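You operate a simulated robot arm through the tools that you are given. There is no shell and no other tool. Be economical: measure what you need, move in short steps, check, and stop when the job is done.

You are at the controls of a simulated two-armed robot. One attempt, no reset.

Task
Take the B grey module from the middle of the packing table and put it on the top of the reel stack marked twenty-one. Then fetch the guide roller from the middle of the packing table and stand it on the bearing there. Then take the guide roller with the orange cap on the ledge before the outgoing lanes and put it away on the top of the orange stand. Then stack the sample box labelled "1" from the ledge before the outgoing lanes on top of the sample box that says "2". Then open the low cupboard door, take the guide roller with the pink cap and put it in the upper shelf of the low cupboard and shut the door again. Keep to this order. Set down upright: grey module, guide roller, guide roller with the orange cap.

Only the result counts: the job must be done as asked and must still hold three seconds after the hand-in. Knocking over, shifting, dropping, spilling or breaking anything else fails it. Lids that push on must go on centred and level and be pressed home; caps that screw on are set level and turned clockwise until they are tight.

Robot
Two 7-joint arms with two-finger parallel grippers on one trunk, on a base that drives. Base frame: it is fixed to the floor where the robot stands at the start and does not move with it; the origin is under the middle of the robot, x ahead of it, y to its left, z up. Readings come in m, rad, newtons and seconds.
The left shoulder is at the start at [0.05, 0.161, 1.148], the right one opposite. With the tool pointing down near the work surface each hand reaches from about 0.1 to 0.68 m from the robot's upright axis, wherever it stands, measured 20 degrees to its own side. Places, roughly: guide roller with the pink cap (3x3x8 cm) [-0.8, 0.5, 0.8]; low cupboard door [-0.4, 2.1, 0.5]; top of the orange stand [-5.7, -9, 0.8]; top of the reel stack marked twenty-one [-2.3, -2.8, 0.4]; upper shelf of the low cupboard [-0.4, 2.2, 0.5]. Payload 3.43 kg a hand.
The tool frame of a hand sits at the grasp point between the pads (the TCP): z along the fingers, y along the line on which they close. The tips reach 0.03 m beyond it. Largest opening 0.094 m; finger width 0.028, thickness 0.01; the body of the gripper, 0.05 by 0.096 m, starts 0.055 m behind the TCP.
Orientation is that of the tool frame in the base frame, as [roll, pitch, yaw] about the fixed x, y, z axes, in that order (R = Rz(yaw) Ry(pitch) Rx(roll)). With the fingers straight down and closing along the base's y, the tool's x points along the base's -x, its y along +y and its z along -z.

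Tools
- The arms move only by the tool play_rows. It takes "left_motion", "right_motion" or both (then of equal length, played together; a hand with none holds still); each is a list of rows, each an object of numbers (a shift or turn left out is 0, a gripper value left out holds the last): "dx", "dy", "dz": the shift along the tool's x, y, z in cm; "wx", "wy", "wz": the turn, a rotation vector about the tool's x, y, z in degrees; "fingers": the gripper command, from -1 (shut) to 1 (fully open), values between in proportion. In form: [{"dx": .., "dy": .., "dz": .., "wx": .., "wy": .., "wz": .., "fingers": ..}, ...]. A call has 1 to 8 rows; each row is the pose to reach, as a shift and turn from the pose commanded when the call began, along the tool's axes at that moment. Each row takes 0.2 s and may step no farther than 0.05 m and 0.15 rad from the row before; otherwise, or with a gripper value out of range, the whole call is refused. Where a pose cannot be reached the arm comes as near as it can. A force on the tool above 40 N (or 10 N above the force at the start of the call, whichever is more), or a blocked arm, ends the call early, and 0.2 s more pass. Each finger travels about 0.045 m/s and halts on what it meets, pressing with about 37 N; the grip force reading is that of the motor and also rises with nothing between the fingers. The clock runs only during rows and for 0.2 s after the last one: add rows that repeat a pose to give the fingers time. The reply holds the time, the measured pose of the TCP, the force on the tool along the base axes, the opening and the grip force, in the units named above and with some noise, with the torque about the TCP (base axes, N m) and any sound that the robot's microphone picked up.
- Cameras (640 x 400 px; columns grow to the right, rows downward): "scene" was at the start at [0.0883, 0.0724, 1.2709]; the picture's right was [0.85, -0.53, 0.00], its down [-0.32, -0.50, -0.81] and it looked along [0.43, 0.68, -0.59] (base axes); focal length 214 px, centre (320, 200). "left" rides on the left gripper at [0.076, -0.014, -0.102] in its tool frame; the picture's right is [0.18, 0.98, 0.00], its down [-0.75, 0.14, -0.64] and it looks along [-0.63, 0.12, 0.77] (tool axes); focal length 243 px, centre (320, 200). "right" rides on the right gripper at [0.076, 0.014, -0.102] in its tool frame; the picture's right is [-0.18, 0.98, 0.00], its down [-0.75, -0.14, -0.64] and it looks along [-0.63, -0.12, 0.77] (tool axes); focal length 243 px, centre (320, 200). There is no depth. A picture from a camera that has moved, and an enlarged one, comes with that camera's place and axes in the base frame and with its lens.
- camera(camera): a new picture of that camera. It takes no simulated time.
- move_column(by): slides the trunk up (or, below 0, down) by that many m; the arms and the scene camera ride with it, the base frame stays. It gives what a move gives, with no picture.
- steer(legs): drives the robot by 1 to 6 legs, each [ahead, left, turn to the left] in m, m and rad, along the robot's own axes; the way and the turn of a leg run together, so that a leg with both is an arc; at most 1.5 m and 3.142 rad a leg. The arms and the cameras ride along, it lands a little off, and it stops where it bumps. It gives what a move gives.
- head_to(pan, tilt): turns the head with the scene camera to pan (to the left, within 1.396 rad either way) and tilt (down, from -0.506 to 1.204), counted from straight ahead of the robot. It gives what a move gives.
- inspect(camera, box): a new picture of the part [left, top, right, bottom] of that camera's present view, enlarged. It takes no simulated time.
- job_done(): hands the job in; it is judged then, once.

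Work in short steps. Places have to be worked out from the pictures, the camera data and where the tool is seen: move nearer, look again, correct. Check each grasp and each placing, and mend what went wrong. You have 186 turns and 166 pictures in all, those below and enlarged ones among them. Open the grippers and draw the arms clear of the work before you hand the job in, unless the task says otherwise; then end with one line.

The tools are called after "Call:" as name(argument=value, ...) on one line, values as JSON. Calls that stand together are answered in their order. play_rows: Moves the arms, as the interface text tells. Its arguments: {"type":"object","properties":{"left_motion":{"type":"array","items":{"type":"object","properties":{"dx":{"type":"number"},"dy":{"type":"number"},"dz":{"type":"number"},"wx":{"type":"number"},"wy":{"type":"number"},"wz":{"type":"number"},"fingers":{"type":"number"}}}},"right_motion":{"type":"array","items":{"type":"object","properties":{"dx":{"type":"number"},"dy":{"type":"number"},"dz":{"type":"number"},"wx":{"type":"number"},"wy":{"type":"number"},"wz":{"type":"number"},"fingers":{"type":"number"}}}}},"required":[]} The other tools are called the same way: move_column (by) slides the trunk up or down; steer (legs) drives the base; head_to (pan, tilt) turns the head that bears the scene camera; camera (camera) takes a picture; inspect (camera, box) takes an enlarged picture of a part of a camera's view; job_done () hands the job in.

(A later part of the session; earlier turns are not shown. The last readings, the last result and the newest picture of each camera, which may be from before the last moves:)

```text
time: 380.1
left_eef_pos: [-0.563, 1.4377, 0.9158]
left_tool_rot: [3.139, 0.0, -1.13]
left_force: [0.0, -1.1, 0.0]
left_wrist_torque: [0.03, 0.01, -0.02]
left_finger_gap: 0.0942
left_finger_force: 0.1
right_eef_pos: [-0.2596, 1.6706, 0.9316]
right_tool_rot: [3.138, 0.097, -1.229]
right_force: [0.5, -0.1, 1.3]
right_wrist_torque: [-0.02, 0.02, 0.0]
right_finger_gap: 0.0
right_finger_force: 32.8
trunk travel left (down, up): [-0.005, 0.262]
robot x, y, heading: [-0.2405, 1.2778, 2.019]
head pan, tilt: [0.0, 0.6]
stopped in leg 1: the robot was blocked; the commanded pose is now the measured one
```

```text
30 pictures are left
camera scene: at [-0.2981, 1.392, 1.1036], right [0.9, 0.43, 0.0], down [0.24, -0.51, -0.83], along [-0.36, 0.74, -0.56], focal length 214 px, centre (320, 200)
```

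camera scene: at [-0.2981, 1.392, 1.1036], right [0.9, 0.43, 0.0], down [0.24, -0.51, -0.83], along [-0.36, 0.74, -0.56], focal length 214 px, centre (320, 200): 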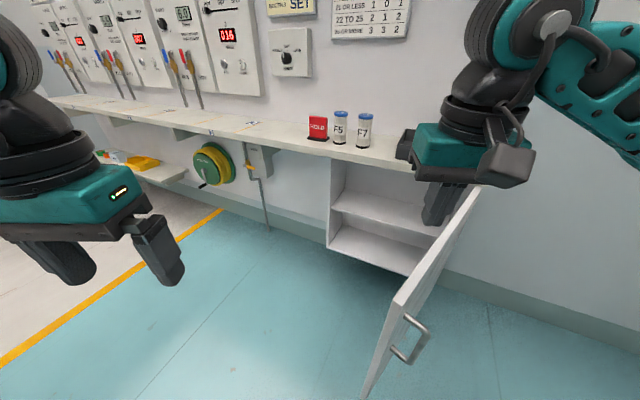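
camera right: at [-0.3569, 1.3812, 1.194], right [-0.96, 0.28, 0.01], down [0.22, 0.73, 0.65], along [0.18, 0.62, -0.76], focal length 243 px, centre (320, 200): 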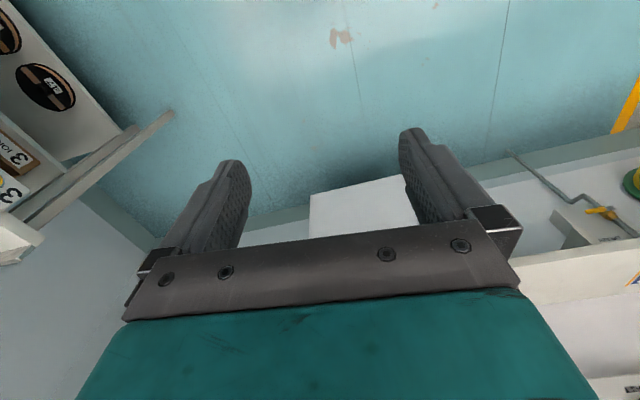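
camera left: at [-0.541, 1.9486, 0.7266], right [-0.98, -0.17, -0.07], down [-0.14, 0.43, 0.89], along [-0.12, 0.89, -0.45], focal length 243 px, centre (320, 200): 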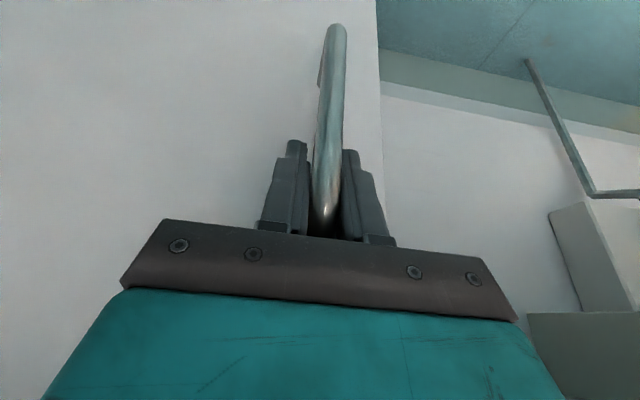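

The base touched the door edge lightly. I back off, turn square first, strafe left, and then come forward.

Call:
steer(legs=[[-0.1, 0, 0], [0, 0, -0.448], [0, 0.5, 0], [0.3, 0, 0]])

Call:
camera(camera="scene")

```text
time: 386.7
left_eef_pos: [-0.9277, 1.7605, 0.9149]
left_tool_rot: [3.14, -0.001, -1.562]
left_force: [-0.1, -0.3, 0.0]
left_wrist_torque: [0.0, 0.02, -0.04]
left_finger_gap: 0.0939
left_finger_force: 0.2
right_eef_pos: [-0.5541, 1.846, 0.9307]
right_tool_rot: [3.14, 0.098, -1.663]
right_force: [0.4, 0.2, 0.5]
right_wrist_torque: [-0.01, 0.03, 0.02]
right_finger_gap: 0.0
right_finger_force: 33.2
trunk travel left (down, up): [-0.005, 0.262]
robot x, y, heading: [-0.707, 1.4865, 1.588]
head pan, tilt: [0.0, 0.6]
```

```text
29 pictures are left
camera scene: at [-0.7056, 1.6088, 1.1036], right [1.0, 0.02, 0.0], down [0.01, -0.56, -0.82], along [-0.01, 0.82, -0.57], focal length 214 px, centre (320, 200)
```

scene: 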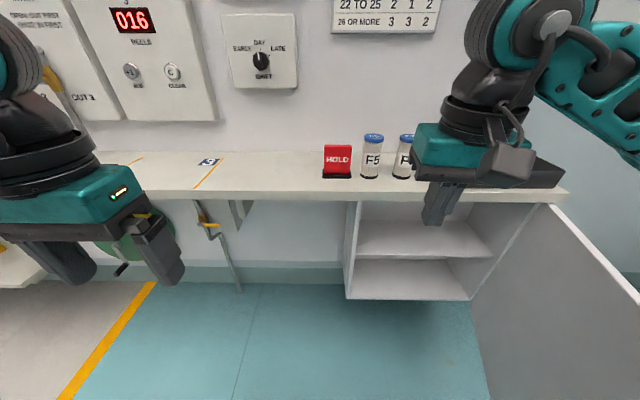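

Good view: upper shelf front at z≈0.525, opening x from -0.575 to -0.115. I test that the right hand (tilted ~35°) can reach in there before fetching the roller.

Call:
play_rows(right_motion=[{"dx": -1.5, "dy": -2.2, "dz": 2.6, "wy": -5, "wz": -1}, {"dx": -3, "dy": -4.4, "dz": 5.2, "wy": -10, "wz": -2}, {"dx": -4.5, "dy": -6.6, "dz": 7.8, "wy": -15, "wz": -3}, {"dx": -6, "dy": -8.8, "dz": 10.4, "wy": -20, "wz": -4}, {"dx": -7, "dy": -11, "dz": 13, "wy": -25, "wz": -5}, {"dx": -8, "dy": -12.6, "dz": 15.8, "wy": -29, "wz": -5}])

```text
time: 388.1
left_eef_pos: [-0.9284, 1.76, 0.9151]
left_tool_rot: [3.139, -0.003, -1.563]
left_force: [-0.8, -0.2, 0.4]
left_wrist_torque: [-0.03, 0.0, 0.01]
left_finger_gap: 0.0943
left_finger_force: 0.0
right_eef_pos: [-0.4189, 1.9304, 0.7805]
right_tool_rot: [-3.109, 0.605, -1.561]
right_force: [0.3, -0.5, -0.3]
right_wrist_torque: [-0.01, 0.05, 0.01]
right_finger_gap: 0.0001
right_finger_force: 32.8
trunk travel left (down, up): [-0.005, 0.262]
robot x, y, heading: [-0.711, 1.4808, 1.58]
head pan, tilt: [0.0, 0.6]
```

Reachable so far. I go down and then into the opening (empty test).

Call:
play_rows(right_motion=[{"dx": 1.8, "dz": 4}, {"dx": 3.6, "dz": 8}, {"dx": 5.2, "dz": 11.6}, {"dx": 6.6, "dz": 14.9}, {"dx": 3, "dz": 17.7}, {"dx": -0.5, "dz": 20.3}, {"dx": -4, "dz": 23}, {"dx": -6.8, "dz": 25.3}])

Call:
camera(camera="scene")

```text
time: 389.9
left_eef_pos: [-0.9273, 1.7609, 0.9158]
left_tool_rot: [3.141, 0.0, -1.564]
left_force: [-0.5, 0.1, 0.3]
left_wrist_torque: [0.02, -0.03, 0.01]
left_finger_gap: 0.0939
left_finger_force: 0.0
right_eef_pos: [-0.4155, 2.1275, 0.6135]
right_tool_rot: [-3.109, 0.601, -1.561]
right_force: [-0.6, 0.9, -0.1]
right_wrist_torque: [0.05, 0.01, -0.02]
right_finger_gap: 0.0
right_finger_force: 32.8
trunk travel left (down, up): [-0.005, 0.262]
robot x, y, heading: [-0.7066, 1.4845, 1.586]
head pan, tilt: [0.0, 0.6]
```

```text
28 pictures are left
camera scene: at [-0.7056, 1.6088, 1.1035], right [1.0, 0.02, 0.0], down [0.01, -0.56, -0.82], along [-0.01, 0.82, -0.57], focal length 214 px, centre (320, 200)
```

scene: 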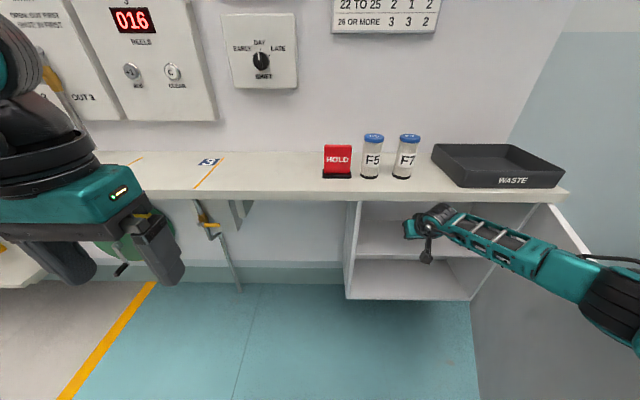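

The insertion pose works. I retract the hand, raise the trunk, and drive to the roller table's aisle side.

Call:
play_rows(right_motion=[{"dx": 3.4, "dz": -2.6}, {"dx": 6.9, "dz": -5.2}, {"dx": 10.4, "dz": -7.8}, {"dx": 13.4, "dz": -10.4}, {"dx": 11.6, "dz": -14.4}, {"dx": 9.8, "dz": -18.4}, {"dx": 8, "dz": -22.2}, {"dx": 6.8, "dz": -25.3, "fingers": 1}])

Call:
move_column(by=0.17)

Call:
steer(legs=[[-0.3, -0.05, 0], [0, -0.45, 0], [0, 0, 1.556], [0, 0.87, 0]])

Call:
head_to(pan=-0.1, tilt=0.7)

Call:
camera(camera="scene")

```text
time: 391.7
left_eef_pos: [-0.9281, 1.7611, 0.9147]
left_tool_rot: [3.139, 0.0, -1.566]
left_force: [0.6, 0.7, 0.3]
left_wrist_torque: [0.01, -0.01, 0.0]
left_finger_gap: 0.0938
left_finger_force: 0.0
right_eef_pos: [-0.418, 1.9293, 0.7802]
right_tool_rot: [-3.108, 0.602, -1.562]
right_force: [0.5, 0.0, 0.0]
right_wrist_torque: [-0.01, -0.01, 0.0]
right_finger_gap: 0.0322
right_finger_force: 0.1
trunk travel left (down, up): [-0.005, 0.262]
robot x, y, heading: [-0.7075, 1.4841, 1.588]
head pan, tilt: [0.0, 0.6]
```

```text
time: 393.6
left_eef_pos: [-0.929, 1.7611, 1.086]
left_tool_rot: [3.14, 0.002, -1.563]
left_force: [-0.6, -0.8, 0.0]
left_wrist_torque: [0.02, 0.04, 0.01]
left_finger_gap: 0.0943
left_finger_force: 0.1
right_eef_pos: [-0.4184, 1.9303, 0.9494]
right_tool_rot: [-3.108, 0.602, -1.563]
right_force: [1.2, 0.2, 0.6]
right_wrist_torque: [0.03, -0.01, 0.0]
right_finger_gap: 0.094
right_finger_force: 0.0
trunk travel left (down, up): [-0.175, 0.092]
robot x, y, heading: [-0.7059, 1.4794, 1.586]
head pan, tilt: [0.0, 0.6]
```

```text
time: 406.0
left_eef_pos: [-0.4754, 0.0921, 1.0848]
left_tool_rot: [-3.141, -0.001, 0.003]
left_force: [0.4, 0.1, -0.3]
left_wrist_torque: [-0.01, 0.0, -0.04]
left_finger_gap: 0.0939
left_finger_force: 0.1
right_eef_pos: [-0.6431, 0.6019, 0.9503]
right_tool_rot: [-3.109, 0.603, 0.005]
right_force: [0.9, 1.1, 0.5]
right_wrist_torque: [0.0, 0.01, 0.01]
right_finger_gap: 0.0939
right_finger_force: 0.0
trunk travel left (down, up): [-0.175, 0.092]
robot x, y, heading: [-0.1998, 0.3188, -3.134]
head pan, tilt: [0.0, 0.6]
```

```text
time: 406.7
left_eef_pos: [-0.4754, 0.0914, 1.086]
left_tool_rot: [3.139, 0.001, 0.004]
left_force: [-0.2, 0.0, -0.4]
left_wrist_torque: [0.03, 0.02, -0.03]
left_finger_gap: 0.094
left_finger_force: 0.1
right_eef_pos: [-0.6432, 0.6028, 0.9493]
right_tool_rot: [-3.109, 0.604, 0.006]
right_force: [-0.4, 0.2, -0.4]
right_wrist_torque: [0.0, 0.03, 0.01]
right_finger_gap: 0.0941
right_finger_force: 0.1
trunk travel left (down, up): [-0.175, 0.092]
robot x, y, heading: [-0.1974, 0.3113, -3.129]
head pan, tilt: [-0.099, 0.7]
```

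```text
27 pictures are left
camera scene: at [-0.3197, 0.3192, 1.265], right [0.09, 1.0, 0.0], down [0.64, -0.06, -0.77], along [-0.76, 0.07, -0.64], focal length 214 px, centre (320, 200)
```

scene: 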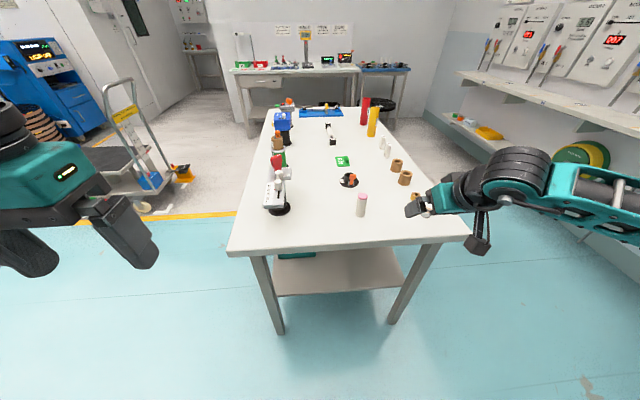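

The pink-capped roller is seen at (361,204). I take enlarged views from both cameras to locate it.

Call:
inspect(camera="scene", box=[300, 150, 460, 250])

Call:
camera(camera="right")

```text
4.00 times, centred on (380, 200) of scene
camera zoom: at [-0.3197, 0.3192, 1.265], right [0.09, 1.0, 0.0], down [0.64, -0.06, -0.77], along [-0.76, 0.07, -0.64], focal length 858 px, centre (80, 200)
```

zoom: 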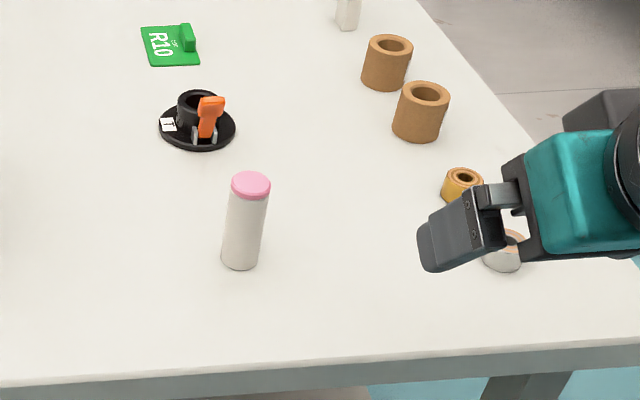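

```text
25 pictures are left
camera right: at [-0.5237, 0.5848, 0.9908], right [-0.16, -0.98, 0.08], down [-0.25, 0.12, 0.96], along [-0.95, 0.14, -0.27], focal length 243 px, centre (320, 200)
```

right: 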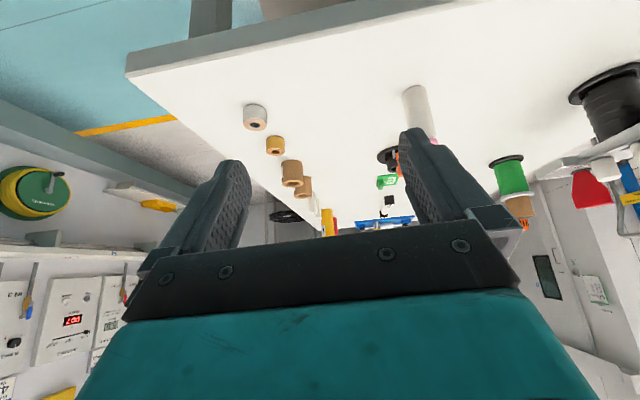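

Roller base ≈(-0.788,0.491,0.797). I move to a pre-grasp 10 cm back along the tool axis and check.

Call:
play_rows(right_motion=[{"dx": -1.6, "dy": 3, "dz": 1.5, "wx": -1}, {"dx": -3.2, "dy": 6, "dz": 3, "wx": -1.9}, {"dx": -4.8, "dy": 9, "dz": 4.5, "wx": -1.9}, {"dx": -6.4, "dy": 11.1, "dz": 6.2, "wx": -1.9}, {"dx": -6.4, "dy": 11.1, "dz": 6.2, "wx": -1.9}])

Call:
camera(camera="right")

Call:
inspect(camera="scene", box=[300, 130, 460, 250])

```text
time: 407.9
left_eef_pos: [-0.4763, 0.0915, 1.085]
left_tool_rot: [3.141, 0.001, 0.003]
left_force: [-0.9, 0.0, 0.3]
left_wrist_torque: [-0.02, -0.04, 0.0]
left_finger_gap: 0.0936
left_finger_force: 0.1
right_eef_pos: [-0.7349, 0.4902, 0.9309]
right_tool_rot: [3.141, 0.604, 0.005]
right_force: [1.0, -0.6, 0.3]
right_wrist_torque: [-0.02, 0.01, -0.03]
right_finger_gap: 0.094
right_finger_force: 0.0
trunk travel left (down, up): [-0.175, 0.092]
robot x, y, heading: [-0.1992, 0.3132, -3.13]
head pan, tilt: [-0.099, 0.7]
```

```text
24 pictures are left
camera right: at [-0.6138, 0.4775, 0.9725], right [-0.15, -0.98, 0.1], down [-0.26, 0.14, 0.96], along [-0.96, 0.11, -0.27], focal length 243 px, centre (320, 200)
```

right: 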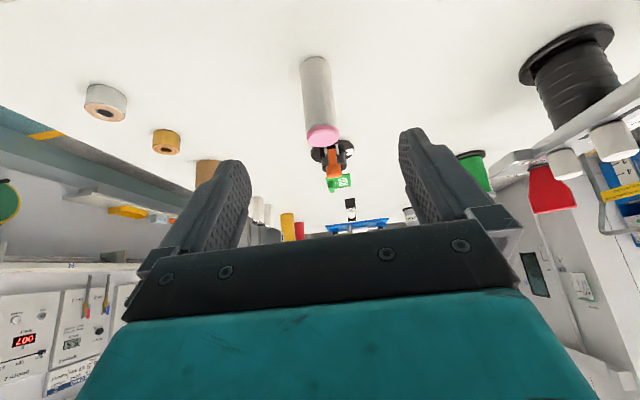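

```text
3.33 times, centred on (380, 190) of scene
camera zoom: at [-0.3196, 0.3193, 1.265], right [0.09, 1.0, 0.0], down [0.64, -0.06, -0.77], along [-0.76, 0.07, -0.64], focal length 715 px, centre (120, 233)
```

zoom: 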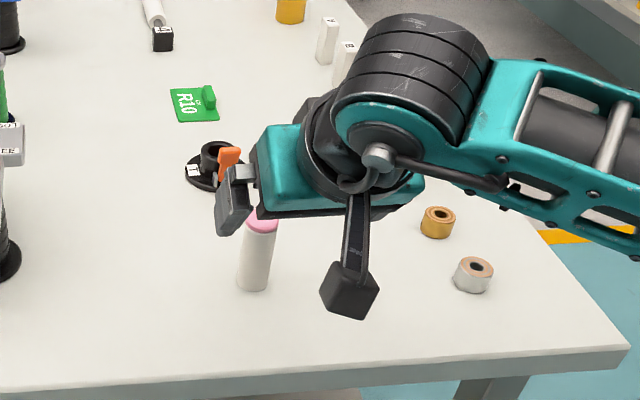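

Aligned. I advance 9.4 cm along the tool axis and close on the roller.

Call:
play_rows(right_motion=[{"dz": 3}, {"dx": 0.1, "dz": 6}, {"dx": 0.3, "dz": 8}, {"dx": 0.3, "dy": 0.1, "dz": 9.4}, {"dx": 0.3, "dy": 0.1, "dz": 9.4}])

Call:
camera(camera="right")

Call:
play_rows(right_motion=[{"fingers": -1}, {"fingers": -1}, {"fingers": -1}, {"fingers": -1}, {"fingers": -1}, {"fingers": -1}])

```text
time: 409.1
left_eef_pos: [-0.4759, 0.0923, 1.0849]
left_tool_rot: [3.141, -0.001, 0.003]
left_force: [0.1, -0.6, 0.0]
left_wrist_torque: [-0.02, -0.02, -0.02]
left_finger_gap: 0.0939
left_finger_force: 0.0
right_eef_pos: [-0.785, 0.4909, 0.8537]
right_tool_rot: [3.141, 0.605, 0.006]
right_force: [-0.9, -1.5, -0.1]
right_wrist_torque: [0.02, 0.01, 0.01]
right_finger_gap: 0.0941
right_finger_force: 0.1
trunk travel left (down, up): [-0.175, 0.092]
robot x, y, heading: [-0.1933, 0.3143, -3.126]
head pan, tilt: [-0.099, 0.7]
```

```text
22 pictures are left
camera right: at [-0.6641, 0.4777, 0.8947], right [-0.15, -0.98, 0.1], down [-0.26, 0.14, 0.96], along [-0.96, 0.11, -0.27], focal length 243 px, centre (320, 200)
```

right: 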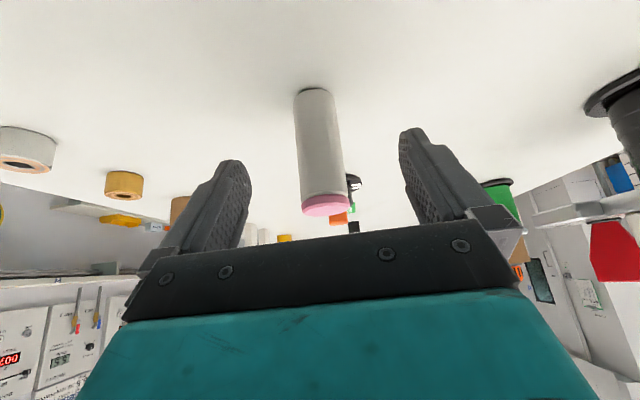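

```text
time: 410.5
left_eef_pos: [-0.4772, 0.0926, 1.0848]
left_tool_rot: [3.139, 0.001, 0.004]
left_force: [0.2, -0.3, -0.1]
left_wrist_torque: [0.02, 0.02, 0.0]
left_finger_gap: 0.094
left_finger_force: 0.2
right_eef_pos: [-0.7841, 0.4913, 0.854]
right_tool_rot: [-3.141, 0.603, 0.006]
right_force: [-1.1, 0.4, 0.2]
right_wrist_torque: [0.03, 0.01, -0.06]
right_finger_gap: 0.0283
right_finger_force: 37.4
trunk travel left (down, up): [-0.175, 0.092]
robot x, y, heading: [-0.1954, 0.3138, -3.131]
head pan, tilt: [-0.099, 0.7]
```

Gripped (2.83 cm). I lift 18 cm and check the hold.

Call:
play_rows(right_motion=[{"dx": -2.2, "dz": -3.2}, {"dx": -4.5, "dz": -6.5}, {"dx": -6.8, "dz": -9.9}, {"dx": -9, "dz": -13.2}, {"dx": -10.2, "dz": -14.8}])

Call:
camera(camera="right")

Call:
steer(legs=[[0, -0.87, 0], [0, 0, -1.555], [0, 0.5, 0], [0.3, 0.0, 0]])

```text
time: 411.7
left_eef_pos: [-0.4769, 0.0915, 1.0851]
left_tool_rot: [3.141, 0.002, 0.003]
left_force: [0.0, 0.8, -0.8]
left_wrist_torque: [0.0, -0.01, 0.01]
left_finger_gap: 0.0943
left_finger_force: 0.1
right_eef_pos: [-0.7836, 0.4914, 1.0341]
right_tool_rot: [3.141, 0.602, 0.004]
right_force: [0.2, 0.4, -0.9]
right_wrist_torque: [0.0, -0.01, -0.01]
right_finger_gap: 0.0282
right_finger_force: 37.1
trunk travel left (down, up): [-0.175, 0.092]
robot x, y, heading: [-0.1952, 0.3137, -3.132]
head pan, tilt: [-0.099, 0.7]
```

```text
21 pictures are left
camera right: at [-0.6643, 0.4777, 1.0757], right [-0.15, -0.98, 0.1], down [-0.26, 0.14, 0.96], along [-0.95, 0.11, -0.27], focal length 243 px, centre (320, 200)
```

right: 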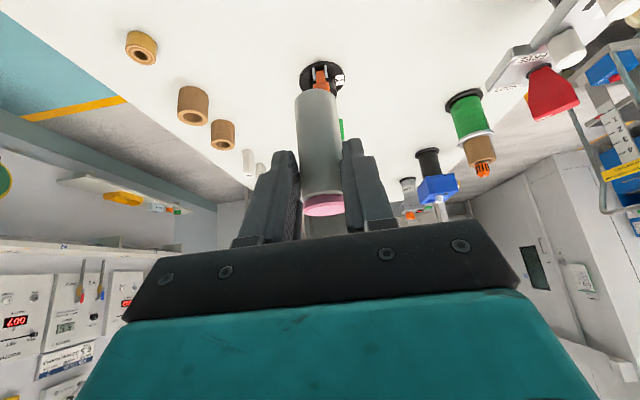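

```text
time: 424.2
left_eef_pos: [-0.9607, 1.7236, 1.0855]
left_tool_rot: [3.139, 0.0, -1.525]
left_force: [0.2, 0.5, -0.6]
left_wrist_torque: [-0.04, -0.01, -0.03]
left_finger_gap: 0.0941
left_finger_force: 0.2
right_eef_pos: [-0.5747, 2.0483, 1.0331]
right_tool_rot: [-3.141, 0.604, -1.522]
right_force: [0.6, 0.0, -0.8]
right_wrist_torque: [0.0, 0.01, -0.01]
right_finger_gap: 0.0281
right_finger_force: 37.1
trunk travel left (down, up): [-0.175, 0.092]
robot x, y, heading: [-0.7252, 1.455, 1.624]
head pan, tilt: [-0.099, 0.7]
```

Roller held well. I pull the hand back to the staging point, trim the base pose, and lower the trunk.

Call:
play_rows(right_motion=[{"dx": 3.5, "dz": -0.5}, {"dx": 7, "dy": -3, "dz": -1}, {"dx": 10, "dy": -6, "dz": -1.5}, {"dx": 12.5, "dy": -9.5, "dz": -2}, {"dx": 14.5, "dy": -13, "dz": -2.5}, {"dx": 14.7, "dy": -14.9, "dz": -2.5}])

Call:
steer(legs=[[0.03, -0.02, -0.04]])

Call:
move_column(by=-0.17)

Call:
head_to(pan=-0.2, tilt=0.7)

Call:
camera(camera="scene")

```text
time: 425.6
left_eef_pos: [-0.9598, 1.7225, 1.0854]
left_tool_rot: [-3.142, -0.002, -1.525]
left_force: [0.8, 0.9, -0.4]
left_wrist_torque: [0.01, 0.01, -0.01]
left_finger_gap: 0.094
left_finger_force: 0.1
right_eef_pos: [-0.4182, 1.919, 0.9698]
right_tool_rot: [-3.14, 0.605, -1.522]
right_force: [0.4, -0.3, -1.2]
right_wrist_torque: [0.0, -0.03, 0.01]
right_finger_gap: 0.028
right_finger_force: 36.8
trunk travel left (down, up): [-0.175, 0.092]
robot x, y, heading: [-0.7276, 1.4573, 1.626]
head pan, tilt: [-0.099, 0.7]
```

```text
time: 426.4
left_eef_pos: [-0.9301, 1.7624, 1.0847]
left_tool_rot: [3.14, -0.001, -1.565]
left_force: [1.0, 0.6, -0.1]
left_wrist_torque: [0.0, 0.01, -0.01]
left_finger_gap: 0.094
left_finger_force: 0.1
right_eef_pos: [-0.3804, 1.9394, 0.9688]
right_tool_rot: [3.14, 0.603, -1.564]
right_force: [0.4, -0.3, -0.4]
right_wrist_torque: [-0.02, 0.01, 0.02]
right_finger_gap: 0.0282
right_finger_force: 37.6
trunk travel left (down, up): [-0.175, 0.092]
robot x, y, heading: [-0.708, 1.4855, 1.585]
head pan, tilt: [-0.099, 0.7]
```

```text
time: 428.4
left_eef_pos: [-0.9304, 1.7627, 0.915]
left_tool_rot: [3.14, 0.001, -1.565]
left_force: [-0.3, -0.5, -0.5]
left_wrist_torque: [-0.01, -0.01, 0.03]
left_finger_gap: 0.0939
left_finger_force: 0.0
right_eef_pos: [-0.3803, 1.9375, 0.8006]
right_tool_rot: [-3.141, 0.604, -1.563]
right_force: [0.2, 0.5, 0.5]
right_wrist_torque: [-0.04, 0.04, -0.03]
right_finger_gap: 0.0283
right_finger_force: 36.7
trunk travel left (down, up): [-0.005, 0.262]
robot x, y, heading: [-0.7045, 1.4862, 1.585]
head pan, tilt: [-0.099, 0.7]
```

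```text
time: 429.0
left_eef_pos: [-0.9301, 1.7614, 0.9162]
left_tool_rot: [3.14, 0.001, -1.564]
left_force: [-0.7, -0.6, -0.1]
left_wrist_torque: [0.03, -0.01, 0.01]
left_finger_gap: 0.0938
left_finger_force: 0.1
right_eef_pos: [-0.3805, 1.9376, 0.7996]
right_tool_rot: [-3.141, 0.602, -1.565]
right_force: [-0.1, -1.0, 0.1]
right_wrist_torque: [-0.04, 0.01, 0.01]
right_finger_gap: 0.0283
right_finger_force: 36.9
trunk travel left (down, up): [-0.005, 0.262]
robot x, y, heading: [-0.7055, 1.4822, 1.584]
head pan, tilt: [-0.201, 0.7]
```

```text
20 pictures are left
camera scene: at [-0.6911, 1.6059, 1.095], right [0.98, -0.18, 0.0], down [-0.12, -0.63, -0.76], along [0.14, 0.75, -0.64], focal length 214 px, centre (320, 200)
```

scene: 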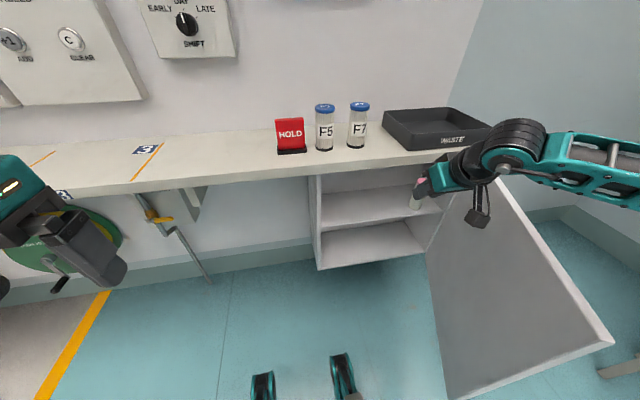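

I lower to shelf-entry height (z≈0.605) in front of the opening, then move in.

Call:
play_rows(right_motion=[{"dx": 1.7, "dy": 0.8, "dz": 3.6}, {"dx": 3.3, "dy": 1.6, "dz": 7.2}, {"dx": 5, "dy": 2.4, "dz": 10.8}, {"dx": 6.7, "dy": 3.2, "dz": 14.4}, {"dx": 8.3, "dy": 3.9, "dz": 17.9}, {"dx": 5, "dy": 3.9, "dz": 20.2}, {"dx": 2, "dy": 3.9, "dz": 22.3}, {"dx": -1, "dy": 3.9, "dz": 24.3}])

Call:
inspect(camera="scene", box=[290, 130, 490, 290])

Call:
camera(camera="right")

```text
time: 430.8
left_eef_pos: [-0.938, 1.7552, 0.9156]
left_tool_rot: [-3.129, 0.012, -1.564]
left_force: [1.3, -0.6, -0.4]
left_wrist_torque: [0.01, 0.03, -0.01]
left_finger_gap: 0.0943
left_finger_force: 0.1
right_eef_pos: [-0.4285, 2.0836, 0.6252]
right_tool_rot: [-3.13, 0.631, -1.55]
right_force: [0.6, -0.1, -0.9]
right_wrist_torque: [-0.02, 0.01, -0.01]
right_finger_gap: 0.0281
right_finger_force: 36.8
trunk travel left (down, up): [-0.005, 0.262]
robot x, y, heading: [-0.7065, 1.4807, 1.583]
head pan, tilt: [-0.201, 0.7]
```

```text
2.50 times, centred on (390, 210) of scene
camera zoom: at [-0.7022, 1.5957, 1.0971], right [0.98, -0.18, 0.01], down [-0.11, -0.62, -0.77], along [0.15, 0.76, -0.63], focal length 536 px, centre (145, 175)
```

zoom: 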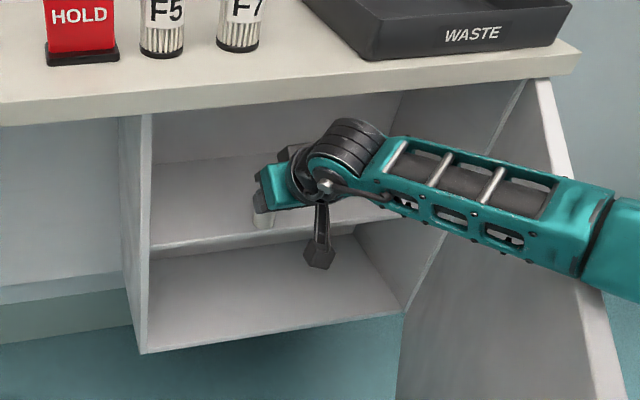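

```text
18 pictures are left
camera right: at [-0.4419, 1.9612, 0.6637], right [-0.99, 0.13, 0.1], down [0.13, 0.23, 0.96], along [0.11, 0.96, -0.25], focal length 243 px, centre (320, 200)
```

right: 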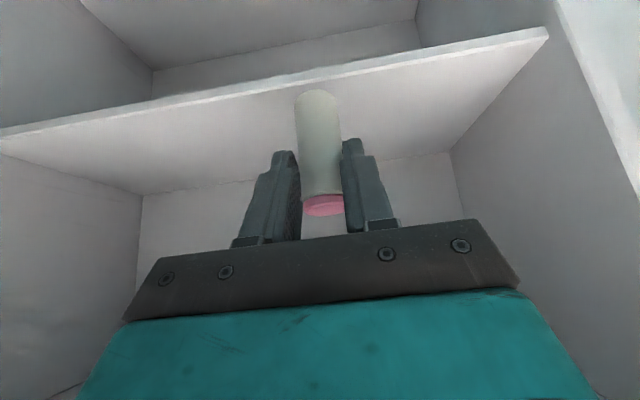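

Roller bottom is just above shelf level (shelf top ≈0.545). The forearm leans lightly on something, so I proceed gently: forward 6 cm at constant height.

Call:
play_rows(right_motion=[{"dx": -1.6, "dz": 1.2}, {"dx": -3.2, "dz": 2.5}, {"dx": -4.8, "dz": 3.8}, {"dx": -4.8, "dz": 3.8}])

Call:
camera(camera="right")

```text
time: 431.8
left_eef_pos: [-0.9354, 1.7588, 0.9147]
left_tool_rot: [-3.134, 0.006, -1.564]
left_force: [-0.1, -0.2, 0.2]
left_wrist_torque: [-0.04, 0.0, 0.02]
left_finger_gap: 0.0942
left_finger_force: 0.0
right_eef_pos: [-0.4249, 2.144, 0.6133]
right_tool_rot: [-3.133, 0.618, -1.555]
right_force: [0.6, 0.1, -0.7]
right_wrist_torque: [0.0, -0.05, 0.0]
right_finger_gap: 0.028
right_finger_force: 36.5
trunk travel left (down, up): [-0.005, 0.262]
robot x, y, heading: [-0.7074, 1.4857, 1.59]
head pan, tilt: [-0.201, 0.7]
```

```text
17 pictures are left
camera right: at [-0.4391, 2.0228, 0.6529], right [-0.99, 0.14, 0.1], down [0.13, 0.24, 0.96], along [0.11, 0.96, -0.26], focal length 243 px, centre (320, 200)
```

right: 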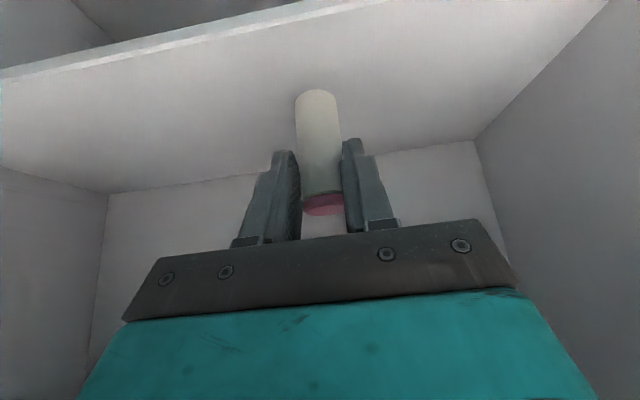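

The roller is over the shelf. I lower in small steps until contact.

Call:
play_rows(right_motion=[{"dx": 0.29, "dz": 0.41}, {"dx": 0.58, "dz": 0.82}, {"dx": 0.87, "dz": 1.22}, {"dx": 1.16, "dz": 1.63}, {"dx": 1.45, "dz": 2.04}, {"dx": 1.74, "dz": 2.45}, {"dx": 2.0, "dz": 2.85}])

Call:
camera(camera="right")

```text
time: 433.6
left_eef_pos: [-0.9351, 1.759, 0.9127]
left_tool_rot: [-3.135, 0.007, -1.565]
left_force: [-0.8, -0.1, -0.4]
left_wrist_torque: [0.01, -0.04, -0.03]
left_finger_gap: 0.094
left_finger_force: 0.1
right_eef_pos: [-0.4223, 2.163, 0.6062]
right_tool_rot: [3.139, 0.666, -1.572]
right_force: [-0.2, 0.1, -1.4]
right_wrist_torque: [0.0, 0.0, 0.01]
right_finger_gap: 0.0284
right_finger_force: 37.1
trunk travel left (down, up): [-0.005, 0.262]
robot x, y, heading: [-0.7074, 1.482, 1.59]
head pan, tilt: [-0.201, 0.7]
stopped in row 7 (right hand): the arm was blocked; the commanded pose is now the measured one
```

```text
16 pictures are left
camera right: at [-0.4369, 2.0394, 0.6404], right [-0.98, 0.14, 0.12], down [0.14, 0.19, 0.97], along [0.12, 0.97, -0.21], focal length 243 px, centre (320, 200)
```

right: 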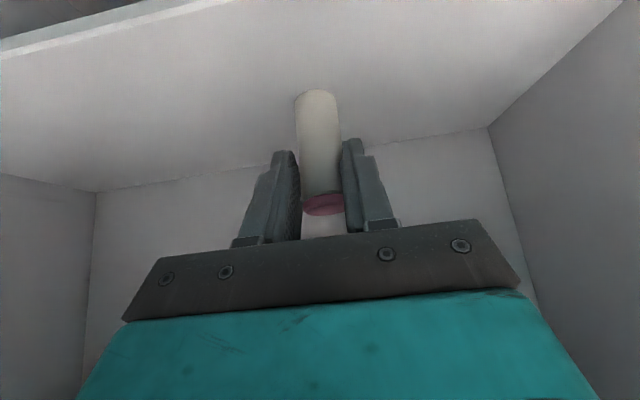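

The arm is blocked upstream (elbow/forearm, not the hand). I look to the right to see what it touches.

Call:
head_to(pan=-0.75, tilt=0.75)

Call:
camera(camera="scene")

```text
time: 434.6
left_eef_pos: [-0.9339, 1.7589, 0.9154]
left_tool_rot: [-3.137, 0.007, -1.563]
left_force: [0.5, 0.1, -0.9]
left_wrist_torque: [-0.01, -0.01, 0.01]
left_finger_gap: 0.094
left_finger_force: 0.0
right_eef_pos: [-0.4204, 2.1608, 0.604]
right_tool_rot: [3.141, 0.66, -1.571]
right_force: [0.6, -0.5, 0.2]
right_wrist_torque: [-0.04, 0.02, 0.02]
right_finger_gap: 0.0281
right_finger_force: 37.0
trunk travel left (down, up): [-0.005, 0.262]
robot x, y, heading: [-0.7096, 1.4829, 1.584]
head pan, tilt: [-0.75, 0.75]
```

```text
15 pictures are left
camera scene: at [-0.6562, 1.5786, 1.0919], right [0.74, -0.67, 0.0], down [-0.45, -0.5, -0.74], along [0.49, 0.55, -0.67], focal length 214 px, centre (320, 200)
```

scene: 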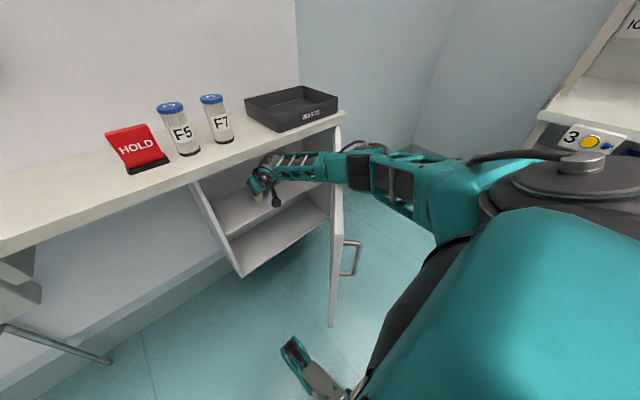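

The door had swung back to ~45° and the forearm rests on its top edge. I raise and withdraw the hand; the back of the hand will press the door's inner side open again.

Call:
play_rows(right_motion=[{"dx": -1.84, "dz": -2.4}, {"dx": 1.5, "dz": -5}, {"dx": 4.7, "dz": -7.5}, {"dx": 7.9, "dz": -9.9}, {"dx": 11, "dz": -12.4}, {"dx": 14, "dz": -14.7}])

Call:
camera(camera="scene")

```text
time: 436.0
left_eef_pos: [-0.9306, 1.7613, 0.9155]
left_tool_rot: [3.14, -0.002, -1.564]
left_force: [0.7, -0.4, -0.6]
left_wrist_torque: [-0.01, 0.01, 0.0]
left_finger_gap: 0.0941
left_finger_force: 0.1
right_eef_pos: [-0.4193, 1.9601, 0.6253]
right_tool_rot: [3.133, 0.645, -1.577]
right_force: [0.2, 0.1, -1.4]
right_wrist_torque: [-0.02, 0.0, 0.01]
right_finger_gap: 0.0281
right_finger_force: 37.1
trunk travel left (down, up): [-0.005, 0.262]
robot x, y, heading: [-0.7052, 1.4838, 1.588]
head pan, tilt: [-0.75, 0.75]
```

```text
14 pictures are left
camera scene: at [-0.6508, 1.5839, 1.0907], right [0.74, -0.67, 0.0], down [-0.46, -0.51, -0.73], along [0.49, 0.54, -0.68], focal length 214 px, centre (320, 200)
```

scene: 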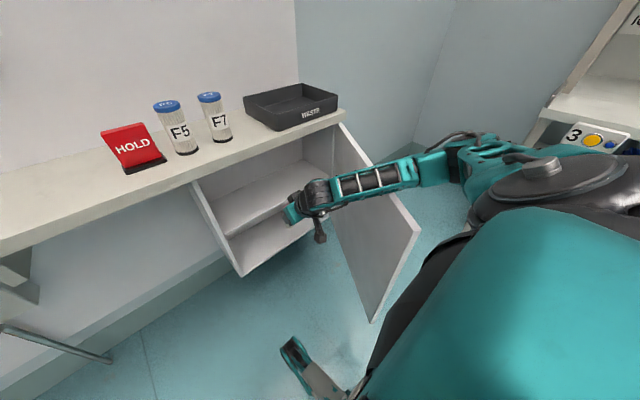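

Door back to ~62°. I sweep the hand to the right so that the wrist pushes the door beyond 85–90°.

Call:
play_rows(right_motion=[{"dy": -4.5}, {"dy": -9}, {"dy": -13.5}, {"dx": 1, "dy": -18, "dz": -1}, {"dx": 2, "dy": -22, "dz": -2}, {"dx": 3, "dy": -26, "dz": -3}])

Call:
camera(camera="scene")

```text
time: 437.4
left_eef_pos: [-0.9304, 1.7622, 0.9149]
left_tool_rot: [3.141, 0.001, -1.563]
left_force: [-0.4, -0.4, -0.4]
left_wrist_torque: [-0.05, -0.01, 0.01]
left_finger_gap: 0.094
left_finger_force: 0.1
right_eef_pos: [-0.1767, 1.9243, 0.6312]
right_tool_rot: [3.134, 0.645, -1.575]
right_force: [0.0, 0.3, -0.4]
right_wrist_torque: [-0.03, -0.02, 0.03]
right_finger_gap: 0.0283
right_finger_force: 37.3
right hand out of reach, approached as far as the arm can: row 6
trunk travel left (down, up): [-0.005, 0.262]
robot x, y, heading: [-0.7036, 1.4838, 1.59]
head pan, tilt: [-0.75, 0.75]
```

```text
13 pictures are left
camera scene: at [-0.6509, 1.5841, 1.0907], right [0.74, -0.67, 0.0], down [-0.46, -0.51, -0.73], along [0.49, 0.54, -0.68], focal length 214 px, centre (320, 200)
```

scene: 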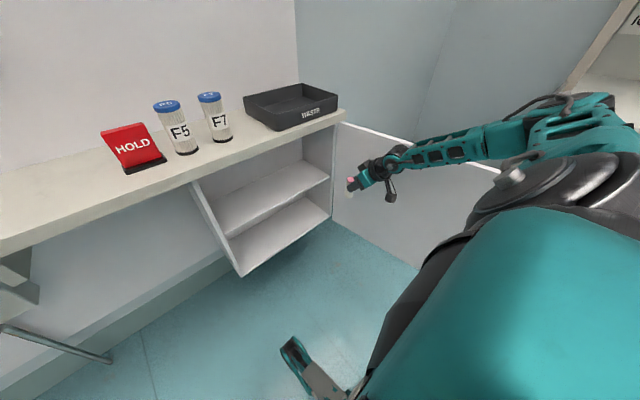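

The door is now wide open. I return to the entry point left, levelling the roller.

Call:
play_rows(right_motion=[{"dy": 4.2, "dz": 0.6, "wy": 0.5}, {"dx": -0.5, "dy": 8.4, "dz": 1.2, "wy": 1}, {"dx": -1, "dy": 12.6, "dz": 1.9, "wy": 1.5}, {"dx": -1.5, "dy": 16.8, "dz": 2.5, "wy": 2.3}, {"dx": -2, "dy": 21, "dz": 3.1, "wy": 2.3}, {"dx": -2.3, "dy": 24.3, "dz": 3.7, "wy": 2.3}, {"dx": -2.3, "dy": 24.3, "dz": 3.7, "wy": 2.3}])

Call:
play_rows(right_motion=[{"dx": -3.2, "dz": 2.2}, {"dx": -6.4, "dz": 4.4}, {"dx": -9.6, "dz": 6.6}, {"dx": -12.5, "dz": 8.7}, {"dx": -15.2, "dz": 10.5}, {"dx": -15.2, "dz": 10.5}])

Call:
camera(camera="scene")

```text
time: 439.0
left_eef_pos: [-0.9297, 1.7629, 0.9151]
left_tool_rot: [3.141, 0.0, -1.564]
left_force: [0.1, 0.1, -0.5]
left_wrist_torque: [0.01, -0.02, 0.03]
left_finger_gap: 0.0938
left_finger_force: 0.0
right_eef_pos: [-0.4215, 1.9635, 0.6159]
right_tool_rot: [3.133, 0.606, -1.576]
right_force: [0.3, 0.2, -1.4]
right_wrist_torque: [0.0, 0.03, -0.01]
right_finger_gap: 0.0284
right_finger_force: 37.0
trunk travel left (down, up): [-0.005, 0.262]
robot x, y, heading: [-0.7069, 1.4814, 1.589]
head pan, tilt: [-0.75, 0.75]
```

```text
time: 440.4
left_eef_pos: [-0.9303, 1.7602, 0.9161]
left_tool_rot: [3.14, 0.004, -1.563]
left_force: [-0.5, -0.3, -0.3]
left_wrist_torque: [0.01, -0.01, -0.02]
left_finger_gap: 0.0941
left_finger_force: 0.1
right_eef_pos: [-0.4218, 2.1438, 0.6093]
right_tool_rot: [3.136, 0.599, -1.57]
right_force: [1.3, -0.1, 0.4]
right_wrist_torque: [-0.03, 0.01, -0.01]
right_finger_gap: 0.028
right_finger_force: 37.3
trunk travel left (down, up): [-0.005, 0.262]
robot x, y, heading: [-0.7111, 1.4816, 1.587]
head pan, tilt: [-0.75, 0.75]
```

```text
12 pictures are left
camera scene: at [-0.6505, 1.5805, 1.0907], right [0.74, -0.67, 0.0], down [-0.46, -0.5, -0.73], along [0.49, 0.54, -0.68], focal length 214 px, centre (320, 200)
```

scene: 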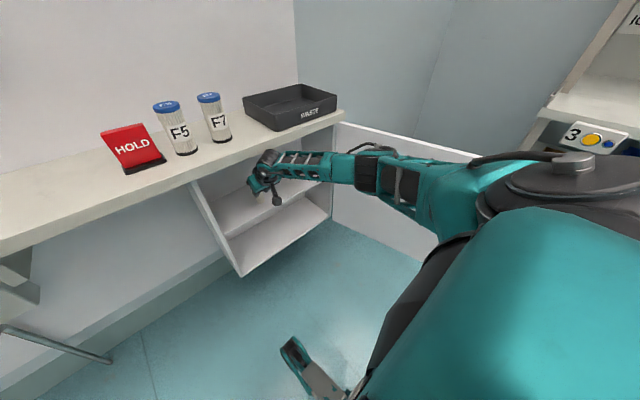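

Clear now. I lower the roller in small steps to the shelf.

Call:
play_rows(right_motion=[{"dx": 0.45, "dz": 0.66}, {"dx": 0.73, "dz": 1.07}, {"dx": 1.0, "dz": 1.48}, {"dx": 1.3, "dz": 1.9}, {"dx": 1.58, "dz": 2.3}, {"dx": 1.86, "dz": 2.7}, {"dx": 2.1, "dz": 3.1}])

Call:
camera(camera="right")

```text
time: 442.0
left_eef_pos: [-0.9302, 1.7613, 0.9167]
left_tool_rot: [-3.141, 0.004, -1.563]
left_force: [-0.1, -0.7, 0.1]
left_wrist_torque: [0.0, -0.02, -0.02]
left_finger_gap: 0.094
left_finger_force: 0.0
right_eef_pos: [-0.4205, 2.1522, 0.5824]
right_tool_rot: [3.132, 0.615, -1.578]
right_force: [3.5, 0.3, 25.8]
right_wrist_torque: [0.71, -0.12, -0.11]
right_finger_gap: 0.0283
right_finger_force: 37.1
trunk travel left (down, up): [-0.005, 0.262]
robot x, y, heading: [-0.7053, 1.487, 1.585]
head pan, tilt: [-0.75, 0.75]
```

```text
11 pictures are left
camera right: at [-0.4349, 2.0298, 0.6237], right [-0.98, 0.15, 0.11], down [0.15, 0.24, 0.96], along [0.12, 0.96, -0.26], focal length 243 px, centre (320, 200)
```

right: 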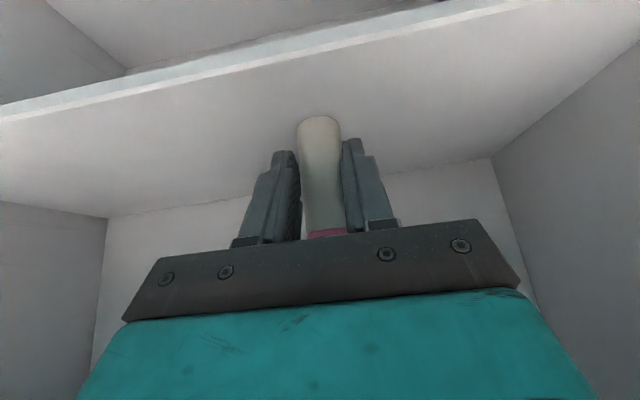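

Contact on the shelf. I relieve the pressure and open the fingers.

Call:
play_rows(right_motion=[{"dx": -0.2, "dz": -0.3}, {"dx": -0.25, "dz": -0.35, "fingers": -0.3}, {"dx": -0.25, "dz": -0.35, "fingers": 0.2}, {"dx": -0.25, "dz": -0.35, "fingers": 0.7}, {"dx": -0.25, "dz": -0.35, "fingers": 1}, {"dx": -0.25, "dz": -0.35, "fingers": 1}, {"dx": -0.25, "dz": -0.35, "fingers": 1}])

Call:
camera(camera="right")

```text
time: 443.6
left_eef_pos: [-0.93, 1.7627, 0.9165]
left_tool_rot: [3.14, -0.001, -1.564]
left_force: [0.8, 0.5, 0.1]
left_wrist_torque: [0.0, -0.02, 0.02]
left_finger_gap: 0.094
left_finger_force: 0.1
right_eef_pos: [-0.4195, 2.1492, 0.5813]
right_tool_rot: [3.132, 0.606, -1.576]
right_force: [-0.1, 0.0, -0.4]
right_wrist_torque: [0.0, 0.0, -0.02]
right_finger_gap: 0.0941
right_finger_force: 0.1
trunk travel left (down, up): [-0.005, 0.262]
robot x, y, heading: [-0.7087, 1.488, 1.584]
head pan, tilt: [-0.75, 0.75]
```

```text
10 pictures are left
camera right: at [-0.4345, 2.0282, 0.6231], right [-0.98, 0.15, 0.11], down [0.15, 0.25, 0.96], along [0.12, 0.96, -0.27], focal length 243 px, centre (320, 200)
```

right: 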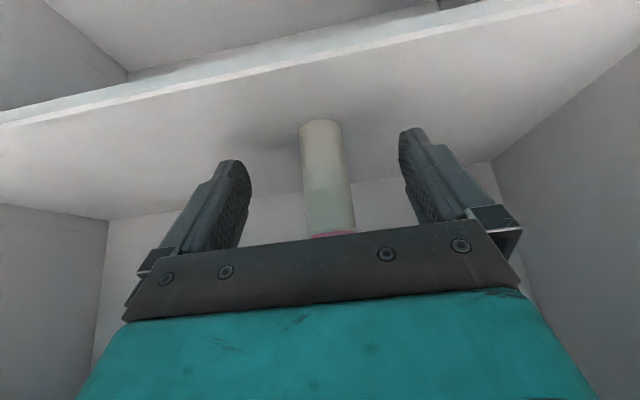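

The roller stands on the shelf. I withdraw straight back horizontally.

Call:
play_rows(right_motion=[{"dx": 3.3, "dz": -2.2}, {"dx": 6.6, "dz": -4.5}, {"dx": 9.9, "dz": -6.8}, {"dx": 13.2, "dz": -9}, {"dx": 16.5, "dz": -11.3}, {"dx": 18, "dz": -13}])

Call:
camera(camera="right")

```text
time: 445.0
left_eef_pos: [-0.9297, 1.7631, 0.9148]
left_tool_rot: [3.14, 0.0, -1.564]
left_force: [-0.1, -0.3, -0.5]
left_wrist_torque: [0.01, -0.03, 0.02]
left_finger_gap: 0.0942
left_finger_force: 0.1
right_eef_pos: [-0.4216, 1.9274, 0.5856]
right_tool_rot: [3.131, 0.605, -1.575]
right_force: [0.6, -0.5, -0.8]
right_wrist_torque: [0.01, -0.01, -0.01]
right_finger_gap: 0.094
right_finger_force: 0.1
trunk travel left (down, up): [-0.005, 0.262]
robot x, y, heading: [-0.7057, 1.4878, 1.591]
head pan, tilt: [-0.75, 0.75]
```

```text
9 pictures are left
camera right: at [-0.4347, 1.8059, 0.6279], right [-0.98, 0.15, 0.11], down [0.15, 0.25, 0.96], along [0.12, 0.96, -0.27], focal length 243 px, centre (320, 200)
```

right: 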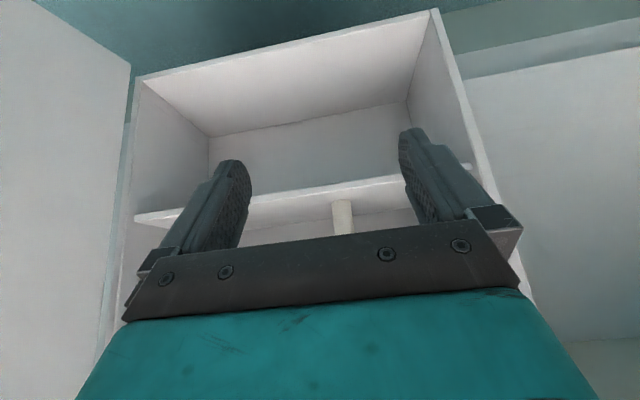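

The pink roller stands on the upper shelf. Now for shutting: I raise the right hand above the door top and close its fingers.

Call:
play_rows(right_motion=[{"dx": -2.4, "dz": -3.5, "fingers": -1}, {"dx": -4.8, "dz": -7}, {"dx": -7.2, "dz": -10.5}, {"dx": -9.6, "dz": -14}, {"dx": -12, "dz": -17.5}, {"dx": -14.4, "dz": -21}, {"dx": -16.8, "dz": -24.5}, {"dx": -19.2, "dz": -28}])

Call:
steer(legs=[[-0.29, 0, 0], [0, -0.36, 0], [0, 0, -0.53]])

Call:
head_to(pan=0.1, tilt=0.75)

Call:
camera(camera="scene")

```text
time: 446.8
left_eef_pos: [-0.93, 1.7624, 0.9159]
left_tool_rot: [3.14, -0.001, -1.564]
left_force: [0.0, -0.2, -1.1]
left_wrist_torque: [0.0, 0.01, 0.02]
left_finger_gap: 0.0941
left_finger_force: 0.0
right_eef_pos: [-0.4191, 1.9241, 0.9258]
right_tool_rot: [3.133, 0.604, -1.575]
right_force: [-0.3, -0.3, 0.3]
right_wrist_torque: [0.0, 0.02, 0.0]
right_finger_gap: 0.0
right_finger_force: 33.4
trunk travel left (down, up): [-0.005, 0.262]
robot x, y, heading: [-0.7071, 1.4821, 1.587]
head pan, tilt: [-0.75, 0.75]
```

```text
time: 452.2
left_eef_pos: [-0.3935, 1.5508, 0.9151]
left_tool_rot: [3.142, 0.001, -2.093]
left_force: [-0.5, 0.0, 0.3]
left_wrist_torque: [-0.01, 0.0, -0.05]
left_finger_gap: 0.0942
left_finger_force: 0.1
right_eef_pos: [0.1292, 1.4331, 0.9247]
right_tool_rot: [3.133, 0.605, -2.104]
right_force: [-0.1, -0.6, 0.7]
right_wrist_torque: [-0.03, 0.05, 0.01]
right_finger_gap: 0.0
right_finger_force: 33.0
trunk travel left (down, up): [-0.005, 0.262]
robot x, y, heading: [-0.3442, 1.1966, 1.059]
head pan, tilt: [-0.75, 0.75]
```

```text
time: 453.4
left_eef_pos: [-0.3936, 1.5516, 0.9156]
left_tool_rot: [3.141, 0.0, -2.093]
left_force: [-0.8, -0.7, 0.0]
left_wrist_torque: [0.0, 0.03, 0.01]
left_finger_gap: 0.0941
left_finger_force: 0.0
right_eef_pos: [0.1295, 1.4321, 0.9257]
right_tool_rot: [3.133, 0.604, -2.104]
right_force: [0.9, -0.5, 0.2]
right_wrist_torque: [-0.02, -0.02, 0.01]
right_finger_gap: 0.0
right_finger_force: 32.8
trunk travel left (down, up): [-0.005, 0.262]
robot x, y, heading: [-0.3447, 1.1987, 1.055]
head pan, tilt: [0.099, 0.75]
```

```text
8 pictures are left
camera scene: at [-0.2872, 1.3078, 1.0907], right [0.92, -0.4, 0.0], down [-0.28, -0.62, -0.73], along [0.29, 0.67, -0.68], focal length 214 px, centre (320, 200)
```

scene: 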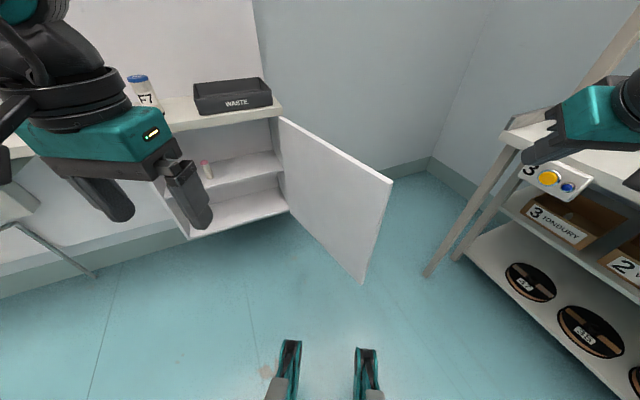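

Door is ~105° open, free edge at (0.036,1.61). I drive 8 cm ahead and bring the closed right hand to the outer side of the door near its edge, then lower.

Call:
steer(legs=[[0.08, 0, 0]])

Call:
play_rows(right_motion=[{"dx": -2.2, "dy": 3.6, "dz": 1.5}, {"dx": -4.5, "dy": 7.2, "dz": 3.1}, {"dx": -6.8, "dy": 10.9, "dz": 4.7}, {"dx": -9, "dy": 14.5, "dz": 6.2}, {"dx": -6.3, "dy": 14.5, "dz": 10}, {"dx": -3.5, "dy": 14.5, "dz": 14}, {"dx": -0.8, "dy": 14.5, "dz": 18}, {"dx": 1.5, "dy": 14.5, "dz": 21.3}])

Call:
camera(camera="scene")

```text
time: 454.4
left_eef_pos: [-0.3535, 1.621, 0.9157]
left_tool_rot: [3.139, 0.0, -2.095]
left_force: [0.4, 0.4, -0.2]
left_wrist_torque: [-0.03, 0.01, -0.03]
left_finger_gap: 0.0939
left_finger_force: 0.0
right_eef_pos: [0.1681, 1.5026, 0.9249]
right_tool_rot: [3.132, 0.607, -2.106]
right_force: [-0.5, 0.7, 0.5]
right_wrist_torque: [-0.03, 0.02, 0.02]
right_finger_gap: 0.0
right_finger_force: 33.2
trunk travel left (down, up): [-0.005, 0.262]
robot x, y, heading: [-0.3014, 1.2705, 1.056]
head pan, tilt: [0.099, 0.75]
```

```text
time: 456.2
left_eef_pos: [-0.355, 1.6206, 0.9154]
left_tool_rot: [3.14, 0.0, -2.094]
left_force: [-0.3, 0.9, 0.9]
left_wrist_torque: [-0.02, 0.01, -0.01]
left_finger_gap: 0.0936
left_finger_force: 0.1
right_eef_pos: [0.0964, 1.6707, 0.7433]
right_tool_rot: [3.133, 0.604, -2.105]
right_force: [0.3, -0.7, -0.1]
right_wrist_torque: [0.0, 0.01, 0.01]
right_finger_gap: 0.0001
right_finger_force: 32.7
trunk travel left (down, up): [-0.005, 0.262]
robot x, y, heading: [-0.3038, 1.2673, 1.059]
head pan, tilt: [0.099, 0.75]
```

```text
7 pictures are left
camera scene: at [-0.2481, 1.3773, 1.0908], right [0.92, -0.4, 0.0], down [-0.27, -0.62, -0.73], along [0.29, 0.67, -0.68], focal length 214 px, centre (320, 200)
```

scene: 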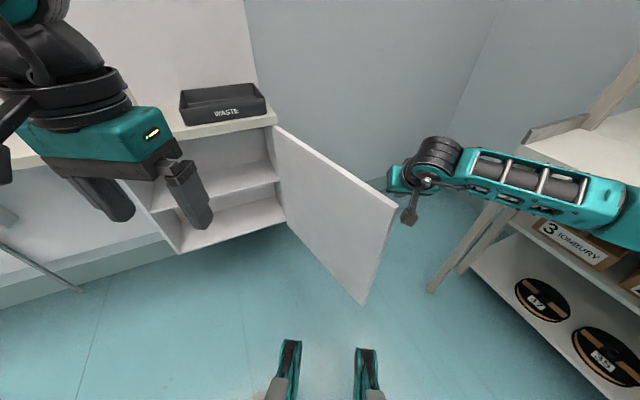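

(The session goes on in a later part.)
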